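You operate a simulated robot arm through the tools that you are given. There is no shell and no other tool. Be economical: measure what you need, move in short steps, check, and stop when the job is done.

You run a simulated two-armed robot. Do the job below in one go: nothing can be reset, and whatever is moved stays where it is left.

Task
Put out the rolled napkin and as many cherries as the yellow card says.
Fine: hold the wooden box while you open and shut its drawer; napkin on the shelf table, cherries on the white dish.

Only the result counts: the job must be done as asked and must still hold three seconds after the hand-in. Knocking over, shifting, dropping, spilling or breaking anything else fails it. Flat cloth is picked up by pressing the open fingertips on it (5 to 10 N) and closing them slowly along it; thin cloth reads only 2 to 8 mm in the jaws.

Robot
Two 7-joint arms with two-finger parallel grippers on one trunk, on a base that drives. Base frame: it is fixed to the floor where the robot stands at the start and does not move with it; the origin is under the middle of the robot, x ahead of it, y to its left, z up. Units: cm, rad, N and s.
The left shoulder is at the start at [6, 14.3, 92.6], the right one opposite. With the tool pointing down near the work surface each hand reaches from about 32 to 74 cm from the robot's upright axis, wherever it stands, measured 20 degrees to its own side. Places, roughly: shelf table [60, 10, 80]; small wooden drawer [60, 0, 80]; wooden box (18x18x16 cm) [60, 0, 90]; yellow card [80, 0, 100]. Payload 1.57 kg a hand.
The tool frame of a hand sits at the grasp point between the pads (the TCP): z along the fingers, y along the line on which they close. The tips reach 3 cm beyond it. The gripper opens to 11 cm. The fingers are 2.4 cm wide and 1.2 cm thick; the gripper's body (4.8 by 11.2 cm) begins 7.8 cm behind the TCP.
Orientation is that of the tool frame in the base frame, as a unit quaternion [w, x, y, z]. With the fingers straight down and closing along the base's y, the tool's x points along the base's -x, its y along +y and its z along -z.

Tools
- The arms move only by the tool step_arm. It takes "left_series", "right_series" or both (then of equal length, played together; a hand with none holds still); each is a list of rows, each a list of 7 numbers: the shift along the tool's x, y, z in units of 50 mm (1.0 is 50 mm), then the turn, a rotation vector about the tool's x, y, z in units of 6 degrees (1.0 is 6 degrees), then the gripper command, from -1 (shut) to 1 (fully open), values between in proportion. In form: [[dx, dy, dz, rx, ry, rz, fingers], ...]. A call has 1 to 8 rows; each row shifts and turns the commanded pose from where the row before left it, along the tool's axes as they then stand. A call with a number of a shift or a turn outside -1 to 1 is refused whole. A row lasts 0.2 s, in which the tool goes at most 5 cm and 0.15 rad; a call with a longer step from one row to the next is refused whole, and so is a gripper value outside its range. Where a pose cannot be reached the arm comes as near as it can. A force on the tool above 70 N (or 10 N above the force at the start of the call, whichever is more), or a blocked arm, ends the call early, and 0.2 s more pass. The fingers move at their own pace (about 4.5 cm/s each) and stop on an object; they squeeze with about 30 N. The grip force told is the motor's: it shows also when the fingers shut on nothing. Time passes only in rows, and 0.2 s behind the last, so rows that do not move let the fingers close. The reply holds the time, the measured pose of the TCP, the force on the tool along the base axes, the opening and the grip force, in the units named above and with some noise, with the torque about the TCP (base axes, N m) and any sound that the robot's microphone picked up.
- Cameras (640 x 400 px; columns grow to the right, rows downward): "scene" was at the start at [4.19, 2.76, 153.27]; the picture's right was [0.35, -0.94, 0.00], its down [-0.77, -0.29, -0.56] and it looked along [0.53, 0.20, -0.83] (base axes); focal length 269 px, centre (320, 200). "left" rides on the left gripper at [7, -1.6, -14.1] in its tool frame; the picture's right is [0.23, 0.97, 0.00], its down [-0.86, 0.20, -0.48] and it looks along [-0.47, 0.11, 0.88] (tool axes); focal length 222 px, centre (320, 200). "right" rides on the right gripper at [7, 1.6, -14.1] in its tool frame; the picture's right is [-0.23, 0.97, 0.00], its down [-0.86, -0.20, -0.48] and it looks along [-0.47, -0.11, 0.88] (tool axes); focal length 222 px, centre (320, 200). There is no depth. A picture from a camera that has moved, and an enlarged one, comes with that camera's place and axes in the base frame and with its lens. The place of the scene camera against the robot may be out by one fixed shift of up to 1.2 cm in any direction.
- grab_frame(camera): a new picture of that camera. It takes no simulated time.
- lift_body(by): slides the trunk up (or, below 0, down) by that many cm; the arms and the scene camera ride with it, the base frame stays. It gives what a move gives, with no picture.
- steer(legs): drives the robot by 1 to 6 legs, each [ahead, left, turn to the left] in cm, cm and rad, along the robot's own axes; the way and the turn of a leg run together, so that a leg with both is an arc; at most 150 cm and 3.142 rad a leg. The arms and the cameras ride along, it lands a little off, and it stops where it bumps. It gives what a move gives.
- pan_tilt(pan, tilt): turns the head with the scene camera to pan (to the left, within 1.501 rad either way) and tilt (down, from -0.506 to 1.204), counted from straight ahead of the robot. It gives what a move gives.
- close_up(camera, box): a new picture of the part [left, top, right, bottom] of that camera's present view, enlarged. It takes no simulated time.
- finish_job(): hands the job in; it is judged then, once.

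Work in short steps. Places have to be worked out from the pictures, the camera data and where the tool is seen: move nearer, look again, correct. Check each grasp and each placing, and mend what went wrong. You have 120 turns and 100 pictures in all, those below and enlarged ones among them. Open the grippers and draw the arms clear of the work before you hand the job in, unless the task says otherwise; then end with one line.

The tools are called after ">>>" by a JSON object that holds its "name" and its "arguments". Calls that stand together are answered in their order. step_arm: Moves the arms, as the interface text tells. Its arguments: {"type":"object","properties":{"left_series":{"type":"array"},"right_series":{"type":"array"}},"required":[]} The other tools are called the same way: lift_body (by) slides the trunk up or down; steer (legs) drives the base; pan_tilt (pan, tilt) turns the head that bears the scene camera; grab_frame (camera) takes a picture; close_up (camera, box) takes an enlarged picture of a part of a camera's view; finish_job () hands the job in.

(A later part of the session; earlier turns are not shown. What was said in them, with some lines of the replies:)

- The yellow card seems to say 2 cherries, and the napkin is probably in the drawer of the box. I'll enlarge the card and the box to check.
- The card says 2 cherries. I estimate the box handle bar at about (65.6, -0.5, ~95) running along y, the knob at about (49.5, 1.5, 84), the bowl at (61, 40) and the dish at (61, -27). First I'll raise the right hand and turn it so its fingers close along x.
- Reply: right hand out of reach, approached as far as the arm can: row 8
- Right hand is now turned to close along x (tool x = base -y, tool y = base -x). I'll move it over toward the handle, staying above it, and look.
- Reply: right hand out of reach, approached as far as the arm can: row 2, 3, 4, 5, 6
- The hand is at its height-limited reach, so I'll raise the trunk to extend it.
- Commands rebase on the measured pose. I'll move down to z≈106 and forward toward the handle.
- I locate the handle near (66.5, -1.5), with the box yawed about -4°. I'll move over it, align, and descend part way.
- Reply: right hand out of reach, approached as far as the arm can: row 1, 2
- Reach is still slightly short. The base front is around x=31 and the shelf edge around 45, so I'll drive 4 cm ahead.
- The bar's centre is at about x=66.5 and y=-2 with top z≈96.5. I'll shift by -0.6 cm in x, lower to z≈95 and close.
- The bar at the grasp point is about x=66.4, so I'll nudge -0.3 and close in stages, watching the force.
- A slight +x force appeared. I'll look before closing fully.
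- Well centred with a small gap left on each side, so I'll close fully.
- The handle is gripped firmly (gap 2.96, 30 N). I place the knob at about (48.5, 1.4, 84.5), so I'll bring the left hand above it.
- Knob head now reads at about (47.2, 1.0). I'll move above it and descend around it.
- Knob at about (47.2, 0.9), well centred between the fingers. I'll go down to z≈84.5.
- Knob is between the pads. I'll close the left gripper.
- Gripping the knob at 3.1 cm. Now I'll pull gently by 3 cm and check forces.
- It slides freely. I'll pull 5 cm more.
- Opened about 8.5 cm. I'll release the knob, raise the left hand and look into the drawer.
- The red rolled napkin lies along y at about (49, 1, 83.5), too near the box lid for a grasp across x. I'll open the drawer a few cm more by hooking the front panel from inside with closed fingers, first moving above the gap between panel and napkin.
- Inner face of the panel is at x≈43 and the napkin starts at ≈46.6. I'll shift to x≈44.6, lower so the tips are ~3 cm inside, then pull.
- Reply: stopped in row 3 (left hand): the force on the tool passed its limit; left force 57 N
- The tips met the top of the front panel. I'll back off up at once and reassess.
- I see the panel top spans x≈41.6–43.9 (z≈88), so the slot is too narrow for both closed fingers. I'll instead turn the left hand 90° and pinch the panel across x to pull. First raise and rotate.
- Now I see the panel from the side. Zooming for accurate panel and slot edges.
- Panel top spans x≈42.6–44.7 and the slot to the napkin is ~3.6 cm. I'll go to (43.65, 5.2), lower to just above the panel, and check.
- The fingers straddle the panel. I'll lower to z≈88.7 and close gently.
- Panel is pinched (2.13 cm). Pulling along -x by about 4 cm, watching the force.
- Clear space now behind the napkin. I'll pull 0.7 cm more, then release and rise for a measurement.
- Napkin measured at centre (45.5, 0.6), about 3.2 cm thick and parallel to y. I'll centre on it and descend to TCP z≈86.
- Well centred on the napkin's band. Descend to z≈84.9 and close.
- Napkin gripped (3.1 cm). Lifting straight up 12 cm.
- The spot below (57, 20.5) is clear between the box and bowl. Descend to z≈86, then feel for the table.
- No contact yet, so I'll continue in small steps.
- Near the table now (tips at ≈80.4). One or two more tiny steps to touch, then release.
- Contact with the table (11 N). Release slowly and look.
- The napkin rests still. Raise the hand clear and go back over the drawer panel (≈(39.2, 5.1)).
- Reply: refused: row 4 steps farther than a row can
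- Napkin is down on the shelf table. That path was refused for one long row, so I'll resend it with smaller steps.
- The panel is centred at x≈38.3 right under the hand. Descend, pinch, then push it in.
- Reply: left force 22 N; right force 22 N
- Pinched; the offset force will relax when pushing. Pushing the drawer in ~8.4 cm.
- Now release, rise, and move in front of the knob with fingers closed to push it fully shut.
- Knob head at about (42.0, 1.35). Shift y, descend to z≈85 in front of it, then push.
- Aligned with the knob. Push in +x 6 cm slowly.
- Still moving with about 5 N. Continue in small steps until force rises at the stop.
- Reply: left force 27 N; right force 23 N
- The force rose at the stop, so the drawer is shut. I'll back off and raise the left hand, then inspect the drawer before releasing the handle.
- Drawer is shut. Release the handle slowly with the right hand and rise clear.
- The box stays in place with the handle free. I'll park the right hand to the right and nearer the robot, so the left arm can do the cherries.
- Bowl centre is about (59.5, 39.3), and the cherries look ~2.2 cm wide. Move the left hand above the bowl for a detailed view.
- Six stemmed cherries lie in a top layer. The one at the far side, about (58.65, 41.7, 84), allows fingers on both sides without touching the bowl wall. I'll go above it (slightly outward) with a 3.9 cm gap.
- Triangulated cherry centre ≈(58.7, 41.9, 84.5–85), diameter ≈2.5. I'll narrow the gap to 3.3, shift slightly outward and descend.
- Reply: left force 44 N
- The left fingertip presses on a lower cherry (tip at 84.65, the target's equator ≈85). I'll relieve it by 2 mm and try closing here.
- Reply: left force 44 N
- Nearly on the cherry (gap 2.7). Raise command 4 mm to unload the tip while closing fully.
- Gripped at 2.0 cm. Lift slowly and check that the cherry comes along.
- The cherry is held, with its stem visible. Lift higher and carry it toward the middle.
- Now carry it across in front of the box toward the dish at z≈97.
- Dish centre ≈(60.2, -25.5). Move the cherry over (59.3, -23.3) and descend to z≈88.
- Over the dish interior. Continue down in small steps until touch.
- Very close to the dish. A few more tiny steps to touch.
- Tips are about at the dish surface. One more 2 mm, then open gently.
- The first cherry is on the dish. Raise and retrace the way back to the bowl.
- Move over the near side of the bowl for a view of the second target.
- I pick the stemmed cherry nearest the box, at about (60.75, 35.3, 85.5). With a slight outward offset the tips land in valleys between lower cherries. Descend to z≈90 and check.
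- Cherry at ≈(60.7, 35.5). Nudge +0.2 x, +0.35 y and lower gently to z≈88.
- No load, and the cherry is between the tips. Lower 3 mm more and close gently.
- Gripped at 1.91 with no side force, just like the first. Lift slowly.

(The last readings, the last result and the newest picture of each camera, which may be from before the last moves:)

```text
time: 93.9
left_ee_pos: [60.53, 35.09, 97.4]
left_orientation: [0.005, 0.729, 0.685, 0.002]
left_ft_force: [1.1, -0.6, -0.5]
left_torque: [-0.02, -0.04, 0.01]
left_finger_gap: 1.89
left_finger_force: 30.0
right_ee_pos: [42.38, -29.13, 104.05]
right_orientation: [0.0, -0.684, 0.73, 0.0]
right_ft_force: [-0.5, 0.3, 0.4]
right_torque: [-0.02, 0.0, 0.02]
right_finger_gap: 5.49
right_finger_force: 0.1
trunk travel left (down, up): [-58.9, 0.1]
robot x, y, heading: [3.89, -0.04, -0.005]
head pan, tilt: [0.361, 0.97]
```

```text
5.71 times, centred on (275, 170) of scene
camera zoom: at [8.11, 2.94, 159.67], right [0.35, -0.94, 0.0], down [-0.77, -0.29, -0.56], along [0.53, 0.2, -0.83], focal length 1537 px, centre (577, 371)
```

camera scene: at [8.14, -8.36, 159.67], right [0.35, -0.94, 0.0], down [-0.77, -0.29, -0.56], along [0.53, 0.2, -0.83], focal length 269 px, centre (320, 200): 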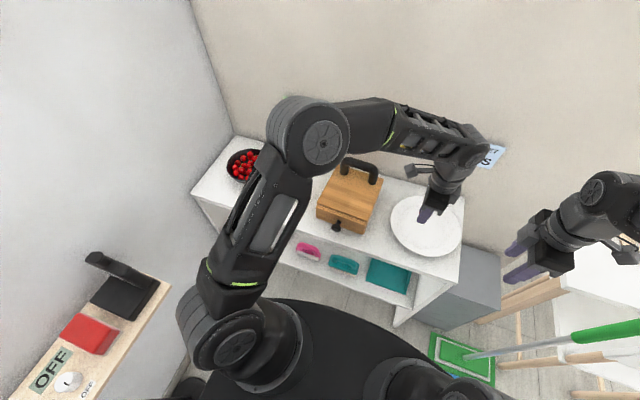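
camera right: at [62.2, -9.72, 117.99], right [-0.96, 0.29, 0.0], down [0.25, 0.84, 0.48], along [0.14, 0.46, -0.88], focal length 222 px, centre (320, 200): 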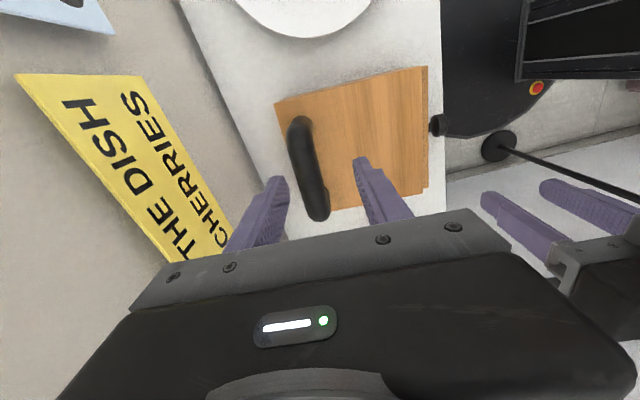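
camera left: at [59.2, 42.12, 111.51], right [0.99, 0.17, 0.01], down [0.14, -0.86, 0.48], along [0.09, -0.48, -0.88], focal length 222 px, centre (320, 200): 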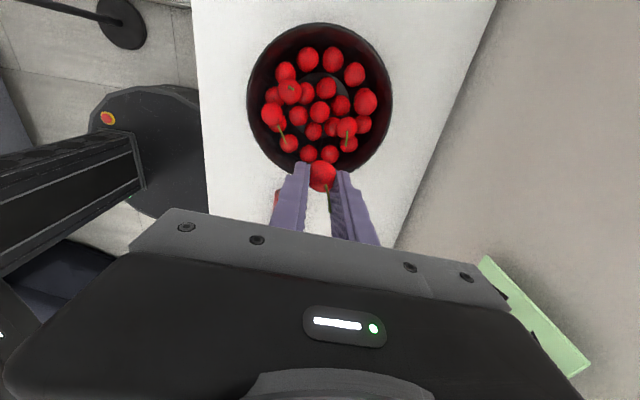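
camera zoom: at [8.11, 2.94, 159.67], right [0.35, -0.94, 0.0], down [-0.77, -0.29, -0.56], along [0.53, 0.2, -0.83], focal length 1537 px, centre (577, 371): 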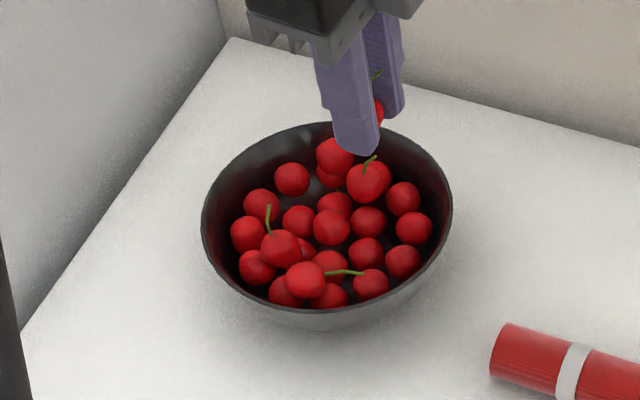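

Second cherry held. Carry it back toward the dish the same way.

>>> {"name": "step_arm", "arguments": {"left_series": [[-0.4, -0.3, 0, 0, 0, 0, -1], [-0.6, -0.5, 0, 0, 0, 0, -1], [-0.7, -0.5, 0, 0, 0, 0, -1], [-0.8, -0.2, 0, 0, 0, 0, -1]]}}

>>> {"name": "steer", "arguments": {"legs": [[0, -11, 0]]}}

>>> {"name": "step_arm", "arguments": {"left_series": [[-0.7, 0, 0, 0, 0, 0, -1], [-0.9, 0, 0, 0, 0, 0, -1], [-0.9, 0, 0, 0, 0, 0, -1], [-0.9, 0, 0, 0, 0, 0, -1], [-0.9, 0, 0, 0, 0, 0, -1], [-0.9, 0, 0, 0, 0, 0, -1], [-0.9, 0, 0, 0, 0, 0, -1], [-0.8, 0.1, 0, 0, 0, 0, -1]]}}

>>> {"name": "grab_frame", "arguments": {"camera": "left"}}

```text
time: 94.9
left_ee_pos: [52.41, 23.11, 97.31]
left_orientation: [0.006, 0.728, 0.685, 0.003]
left_ft_force: [0.4, -1.0, -0.3]
left_torque: [0.0, 0.02, 0.01]
left_finger_gap: 1.89
left_finger_force: 30.1
right_ee_pos: [42.43, -29.17, 103.91]
right_orientation: [0.0, -0.684, 0.729, 0.001]
right_ft_force: [0.6, -1.9, 0.4]
right_torque: [0.02, 0.0, 0.01]
right_finger_gap: 5.5
right_finger_force: 0.0
trunk travel left (down, up): [-58.9, 0.1]
robot x, y, heading: [3.77, -0.14, -0.005]
head pan, tilt: [0.361, 0.97]
```

```text
time: 96.1
left_ee_pos: [52.52, 12.19, 97.32]
left_orientation: [0.004, 0.728, 0.685, 0.003]
left_ft_force: [-0.5, 0.1, 0.1]
left_torque: [0.03, -0.02, -0.01]
left_finger_gap: 1.89
left_finger_force: 30.4
right_ee_pos: [42.52, -39.88, 103.98]
right_orientation: [0.001, -0.684, 0.729, 0.001]
right_ft_force: [0.3, -0.5, -0.7]
right_torque: [0.02, -0.01, -0.01]
right_finger_gap: 5.46
right_finger_force: 0.2
trunk travel left (down, up): [-58.9, 0.1]
robot x, y, heading: [3.69, -10.62, -0.002]
head pan, tilt: [0.361, 0.97]
```

```text
time: 97.9
left_ee_pos: [50.65, -22.8, 97.68]
left_orientation: [0.005, 0.728, 0.685, 0.002]
left_ft_force: [-0.8, -0.4, 0.9]
left_torque: [-0.03, 0.0, -0.01]
left_finger_gap: 1.88
left_finger_force: 30.2
right_ee_pos: [42.34, -39.96, 103.91]
right_orientation: [0.0, -0.684, 0.73, 0.0]
right_ft_force: [-0.1, 0.3, -0.2]
right_torque: [0.02, 0.0, -0.01]
right_finger_gap: 5.49
right_finger_force: 0.1
trunk travel left (down, up): [-58.9, 0.1]
robot x, y, heading: [4.26, -10.55, -0.005]
head pan, tilt: [0.361, 0.97]
```

```text
15 pictures are left
camera left: at [49.22, -15.8, 111.73], right [0.99, 0.17, 0.01], down [0.14, -0.86, 0.48], along [0.09, -0.48, -0.88], focal length 222 px, centre (320, 200)
```

left: 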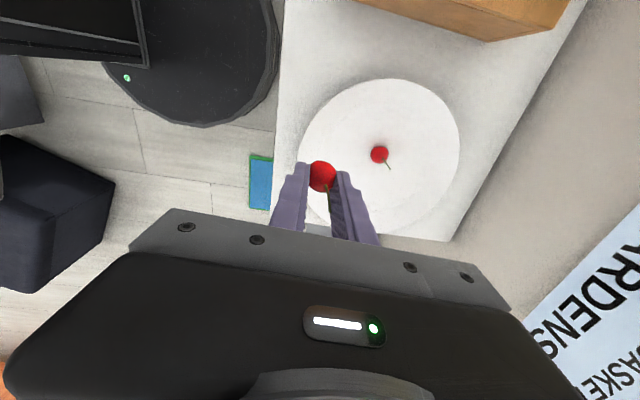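

First cherry rests at (59.2, -23.6). I'll set the second at about (60.3, -27.7).

>>> {"name": "step_arm", "arguments": {"left_series": [[-0.3, 0.4, 0.1, 0, 0, 0, -1], [-0.3, 0.5, 0.2, 0, 0, 0, -1], [-0.26, 0.6, 0.3, 0, 0, 0, -1], [0, 0.5, 0.3, 0, 0, 0, -1], [0, 0, 0.5, 0, 0, 0, -1], [0, 0, 0.5, 0, 0, 0, -1], [0, 0, 0.3, 0, 0, 0, -1]]}}

>>> {"name": "grab_frame", "arguments": {"camera": "left"}}

```text
time: 99.5
left_ee_pos: [60.23, -27.23, 86.49]
left_orientation: [0.004, 0.729, 0.685, 0.002]
left_ft_force: [0.1, 0.0, 0.5]
left_torque: [0.04, 0.02, -0.03]
left_finger_gap: 1.89
left_finger_force: 29.9
right_ee_pos: [42.41, -39.94, 104.01]
right_orientation: [0.0, -0.685, 0.729, -0.001]
right_ft_force: [0.5, -1.1, 0.3]
right_torque: [0.02, 0.03, 0.0]
right_finger_gap: 5.48
right_finger_force: 0.1
trunk travel left (down, up): [-58.9, 0.1]
robot x, y, heading: [4.19, -10.85, -0.002]
head pan, tilt: [0.361, 0.97]
```

```text
14 pictures are left
camera left: at [58.95, -20.07, 100.56], right [0.99, 0.17, 0.01], down [0.14, -0.86, 0.48], along [0.09, -0.48, -0.88], focal length 222 px, centre (320, 200)
```

left: 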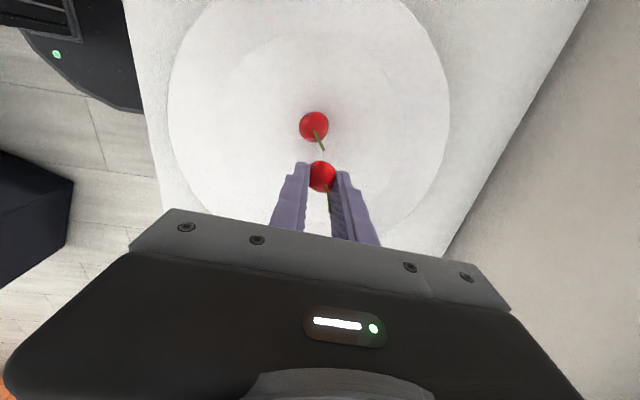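

Clear of the first cherry. Lower to z≈84 with small final steps.

>>> {"name": "step_arm", "arguments": {"left_series": [[0, 0, 0.15, 0, 0, 0, -1], [0, 0, 0.15, 0, 0, 0, -1], [0, 0, 0.1, 0, 0, 0, -1], [0, 0, 0.08, 0, 0, 0, -1]]}}

>>> {"name": "step_arm", "arguments": {"left_series": [[0, 0, 0.04, 0, 0, 0, -1], [0, 0, 0.02, 0, 0, 0, -1]]}}

```text
time: 100.5
left_ee_pos: [60.43, -27.08, 84.13]
left_orientation: [0.005, 0.728, 0.685, 0.002]
left_ft_force: [0.5, -0.6, -0.5]
left_torque: [-0.02, 0.02, -0.01]
left_finger_gap: 1.88
left_finger_force: 29.5
right_ee_pos: [42.36, -39.93, 103.96]
right_orientation: [0.0, -0.685, 0.729, 0.001]
right_ft_force: [-0.1, 0.6, -0.1]
right_torque: [-0.01, -0.01, -0.02]
right_finger_gap: 5.49
right_finger_force: 0.1
trunk travel left (down, up): [-58.9, 0.1]
robot x, y, heading: [3.9, -10.99, -0.002]
head pan, tilt: [0.361, 0.97]
```

```text
time: 101.1
left_ee_pos: [60.54, -27.08, 84.01]
left_orientation: [0.005, 0.728, 0.686, 0.001]
left_ft_force: [-0.2, -0.2, -0.2]
left_torque: [-0.02, 0.01, 0.01]
left_finger_gap: 1.91
left_finger_force: 30.0
right_ee_pos: [42.55, -39.97, 104.03]
right_orientation: [0.001, -0.684, 0.73, -0.001]
right_ft_force: [-1.0, 0.5, 0.4]
right_torque: [-0.02, -0.02, 0.01]
right_finger_gap: 5.51
right_finger_force: 0.0
trunk travel left (down, up): [-58.9, 0.1]
robot x, y, heading: [3.97, -10.56, -0.005]
head pan, tilt: [0.361, 0.97]
```

One more 3 mm, then open gently and look.

>>> {"name": "step_arm", "arguments": {"left_series": [[0, 0, 0.03, 0, 0, 0, -1], [0, 0, 0.03, 0, 0, 0, -1]]}}

>>> {"name": "step_arm", "arguments": {"left_series": [[0, 0, 0, 0, 0, 0, -0.64], [0, 0, 0, 0, 0, 0, -0.6], [0, 0, 0, 0, 0, 0, -0.5], [0, 0, 0, 0, 0, 0, -0.4], [0, 0, 0, 0, 0, 0, -0.25], [0, 0, 0, 0, 0, 0, -0.25]]}}

>>> {"name": "grab_frame", "arguments": {"camera": "left"}}

```text
time: 101.7
left_ee_pos: [60.47, -27.14, 83.66]
left_orientation: [0.006, 0.728, 0.685, 0.003]
left_ft_force: [-0.9, -0.9, 8.4]
left_torque: [0.0, -0.01, -0.01]
left_finger_gap: 1.92
left_finger_force: 30.4
right_ee_pos: [42.34, -39.99, 103.94]
right_orientation: [0.001, -0.683, 0.73, 0.0]
right_ft_force: [0.1, 0.1, -0.4]
right_torque: [0.0, 0.01, 0.0]
right_finger_gap: 5.51
right_finger_force: 0.2
trunk travel left (down, up): [-58.9, 0.1]
robot x, y, heading: [3.87, -10.85, -0.002]
head pan, tilt: [0.361, 0.97]
```

```text
time: 103.1
left_ee_pos: [60.58, -27.2, 83.65]
left_orientation: [0.006, 0.729, 0.685, 0.003]
left_ft_force: [5.4, 0.6, 15.5]
left_torque: [0.18, 0.15, -0.03]
left_finger_gap: 3.63
left_finger_force: 0.0
right_ee_pos: [42.27, -39.89, 104.04]
right_orientation: [0.0, -0.684, 0.73, 0.0]
right_ft_force: [0.2, 0.2, 0.2]
right_torque: [-0.04, -0.01, -0.03]
right_finger_gap: 5.47
right_finger_force: 0.1
trunk travel left (down, up): [-58.9, 0.1]
robot x, y, heading: [4.17, -10.77, -0.006]
head pan, tilt: [0.361, 0.97]
```

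```text
13 pictures are left
camera left: at [59.12, -20.0, 97.72], right [0.99, 0.17, 0.01], down [0.14, -0.86, 0.48], along [0.09, -0.48, -0.87], focal length 222 px, centre (320, 200)
```

left: 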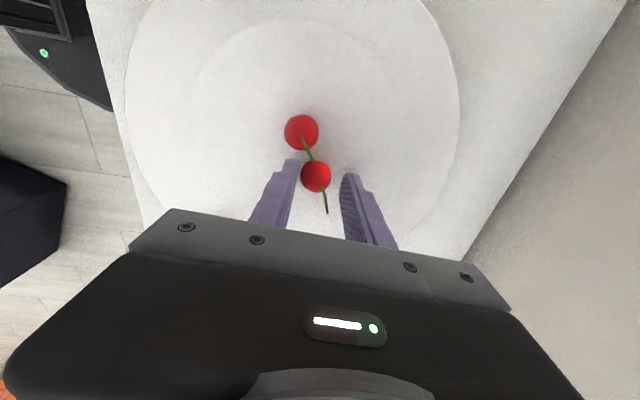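

Both cherries are on the dish. Raise straight up and withdraw.

>>> {"name": "step_arm", "arguments": {"left_series": [[0, 0, -0.2, 0, 0, 0, -0.25], [0, 0, -0.5, 0, 0, 0, -0.25], [0, 0, -0.7, 0, 0, 0, -0.25], [0, -0.3, -0.7, 0, 0, 0, -0.25], [0, -0.6, -0.6, 0, 0, 0, 0], [0.3, -0.8, 0, 0, 0, 0, 0.3], [0.5, -0.7, 0, 0, 0, 0, 0.5], [0.8, -0.3, 0, 0, 0, 0, 0.5]]}}

>>> {"name": "step_arm", "arguments": {"left_series": [[0.9, -0.1, 0, 0, 0, 0, 0.5], [0.9, 0, 0, 0, 0, 0, 0.5], [0.9, 0, 0, 0, 0, 0, 0.5], [0.9, 0, 0, 0, 0, 0, 0.5], [0.9, 0, 0, 0, 0, 0, 0.5], [0.9, 0, 0, 0, 0, 0, 0.5]]}}

>>> {"name": "grab_frame", "arguments": {"camera": "scene"}}

>>> {"name": "close_up", "arguments": {"camera": "scene", "box": [300, 140, 500, 265]}}

```text
time: 104.9
left_ee_pos: [47.39, -18.1, 96.76]
left_orientation: [0.006, 0.728, 0.686, 0.001]
left_ft_force: [0.0, 0.5, -0.3]
left_torque: [-0.02, -0.01, -0.01]
left_finger_gap: 8.27
left_finger_force: 0.2
right_ee_pos: [42.31, -39.76, 104.0]
right_orientation: [0.0, -0.684, 0.73, -0.001]
right_ft_force: [0.1, 0.2, -0.5]
right_torque: [-0.01, -0.01, -0.01]
right_finger_gap: 5.48
right_finger_force: 0.0
trunk travel left (down, up): [-58.9, 0.1]
robot x, y, heading: [3.81, -11.15, -0.007]
head pan, tilt: [0.361, 0.97]
```

```text
time: 106.3
left_ee_pos: [48.4, 8.89, 96.85]
left_orientation: [0.006, 0.729, 0.684, 0.003]
left_ft_force: [0.1, -0.8, -0.1]
left_torque: [-0.02, 0.05, 0.02]
left_finger_gap: 8.28
left_finger_force: 0.1
right_ee_pos: [42.44, -39.88, 104.07]
right_orientation: [0.0, -0.684, 0.73, 0.0]
right_ft_force: [0.2, -0.1, -0.5]
right_torque: [0.03, 0.03, 0.0]
right_finger_gap: 5.48
right_finger_force: 0.1
trunk travel left (down, up): [-58.9, 0.1]
robot x, y, heading: [3.57, -10.61, 0.0]
head pan, tilt: [0.361, 0.97]
```

```text
12 pictures are left
camera scene: at [8.1, -7.84, 159.67], right [0.35, -0.94, 0.0], down [-0.77, -0.29, -0.56], along [0.53, 0.2, -0.83], focal length 269 px, centre (320, 200)
```

scene: 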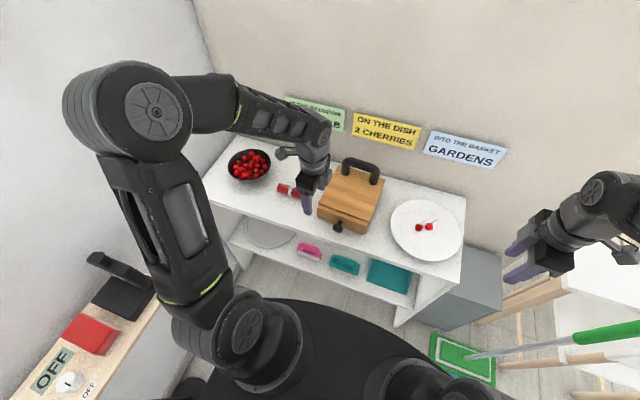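

```text
3.20 times, centred on (400, 202) of scene
camera zoom: at [8.1, -7.84, 159.67], right [0.35, -0.94, 0.0], down [-0.77, -0.29, -0.56], along [0.53, 0.2, -0.83], focal length 860 px, centre (64, 192)
```

zoom: 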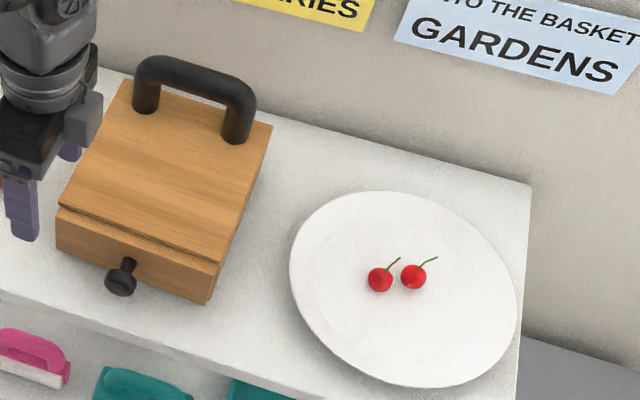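

Two cherries on the dish, drawer shut, napkin on the shelf table. I'll draw the left hand back from the work, open both grippers, and take a last look.

>>> {"name": "step_arm", "arguments": {"left_series": [[0.2, -0.6, -0.3, 0, 0, 0, 1], [0.3, -0.6, -0.3, 0, 0, 0, 1], [0.3, -0.5, 0, 0, 0, 0, 1], [0, 0, 0, 0, 0, 0, 1], [0, 0, 0, 0, 0, 0, 1]], "right_series": [[0, 0, 0, 0, 0, 0, 1], [0, 0, 0, 0, 0, 0, 1], [0, 0, 0, 0, 0, 0, 1], [0, 0, 0, 0, 0, 0, 1], [0, 0, 0, 0, 0, 0, 1]]}}

>>> {"name": "close_up", "arguments": {"camera": "scene", "box": [190, 110, 480, 290]}}

```text
time: 107.5
left_ee_pos: [40.12, 13.45, 99.77]
left_orientation: [0.005, 0.728, 0.685, 0.003]
left_ft_force: [0.3, -0.7, -0.7]
left_torque: [-0.01, 0.02, -0.02]
left_finger_gap: 10.97
left_finger_force: 0.1
right_ee_pos: [42.42, -39.99, 103.87]
right_orientation: [0.0, -0.683, 0.73, 0.0]
right_ft_force: [0.3, -0.1, -0.1]
right_torque: [0.0, -0.01, 0.02]
right_finger_gap: 11.0
right_finger_force: 0.0
trunk travel left (down, up): [-58.9, 0.1]
robot x, y, heading: [4.11, -10.88, -0.003]
head pan, tilt: [0.361, 0.97]
```

```text
2.21 times, centred on (335, 200) of scene
camera zoom: at [8.07, -7.89, 159.67], right [0.35, -0.94, 0.0], down [-0.77, -0.29, -0.56], along [0.53, 0.2, -0.83], focal length 594 px, centre (287, 200)
```

zoom: 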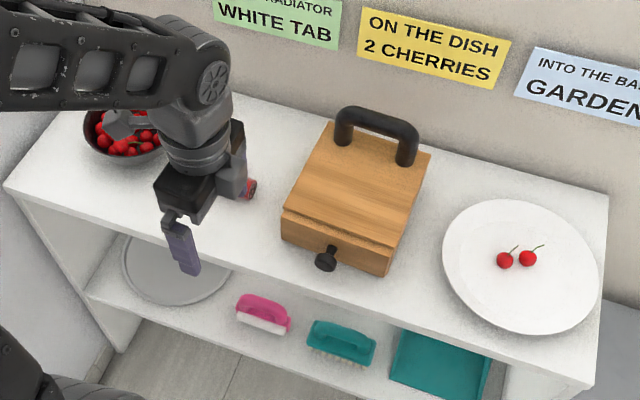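

Everything is in place and both hands are open and clear, so I'm handing in.

>>> {"name": "finish_job", "arguments": {}}

```text
The job is handed in.
```

The rolled napkin is on the shelf table and two cherries are on the white dish, as the yellow card says. I held the box by its handle while opening and shutting the drawer; picking the first cherry shifted the cherry bowl by about 4 mm.
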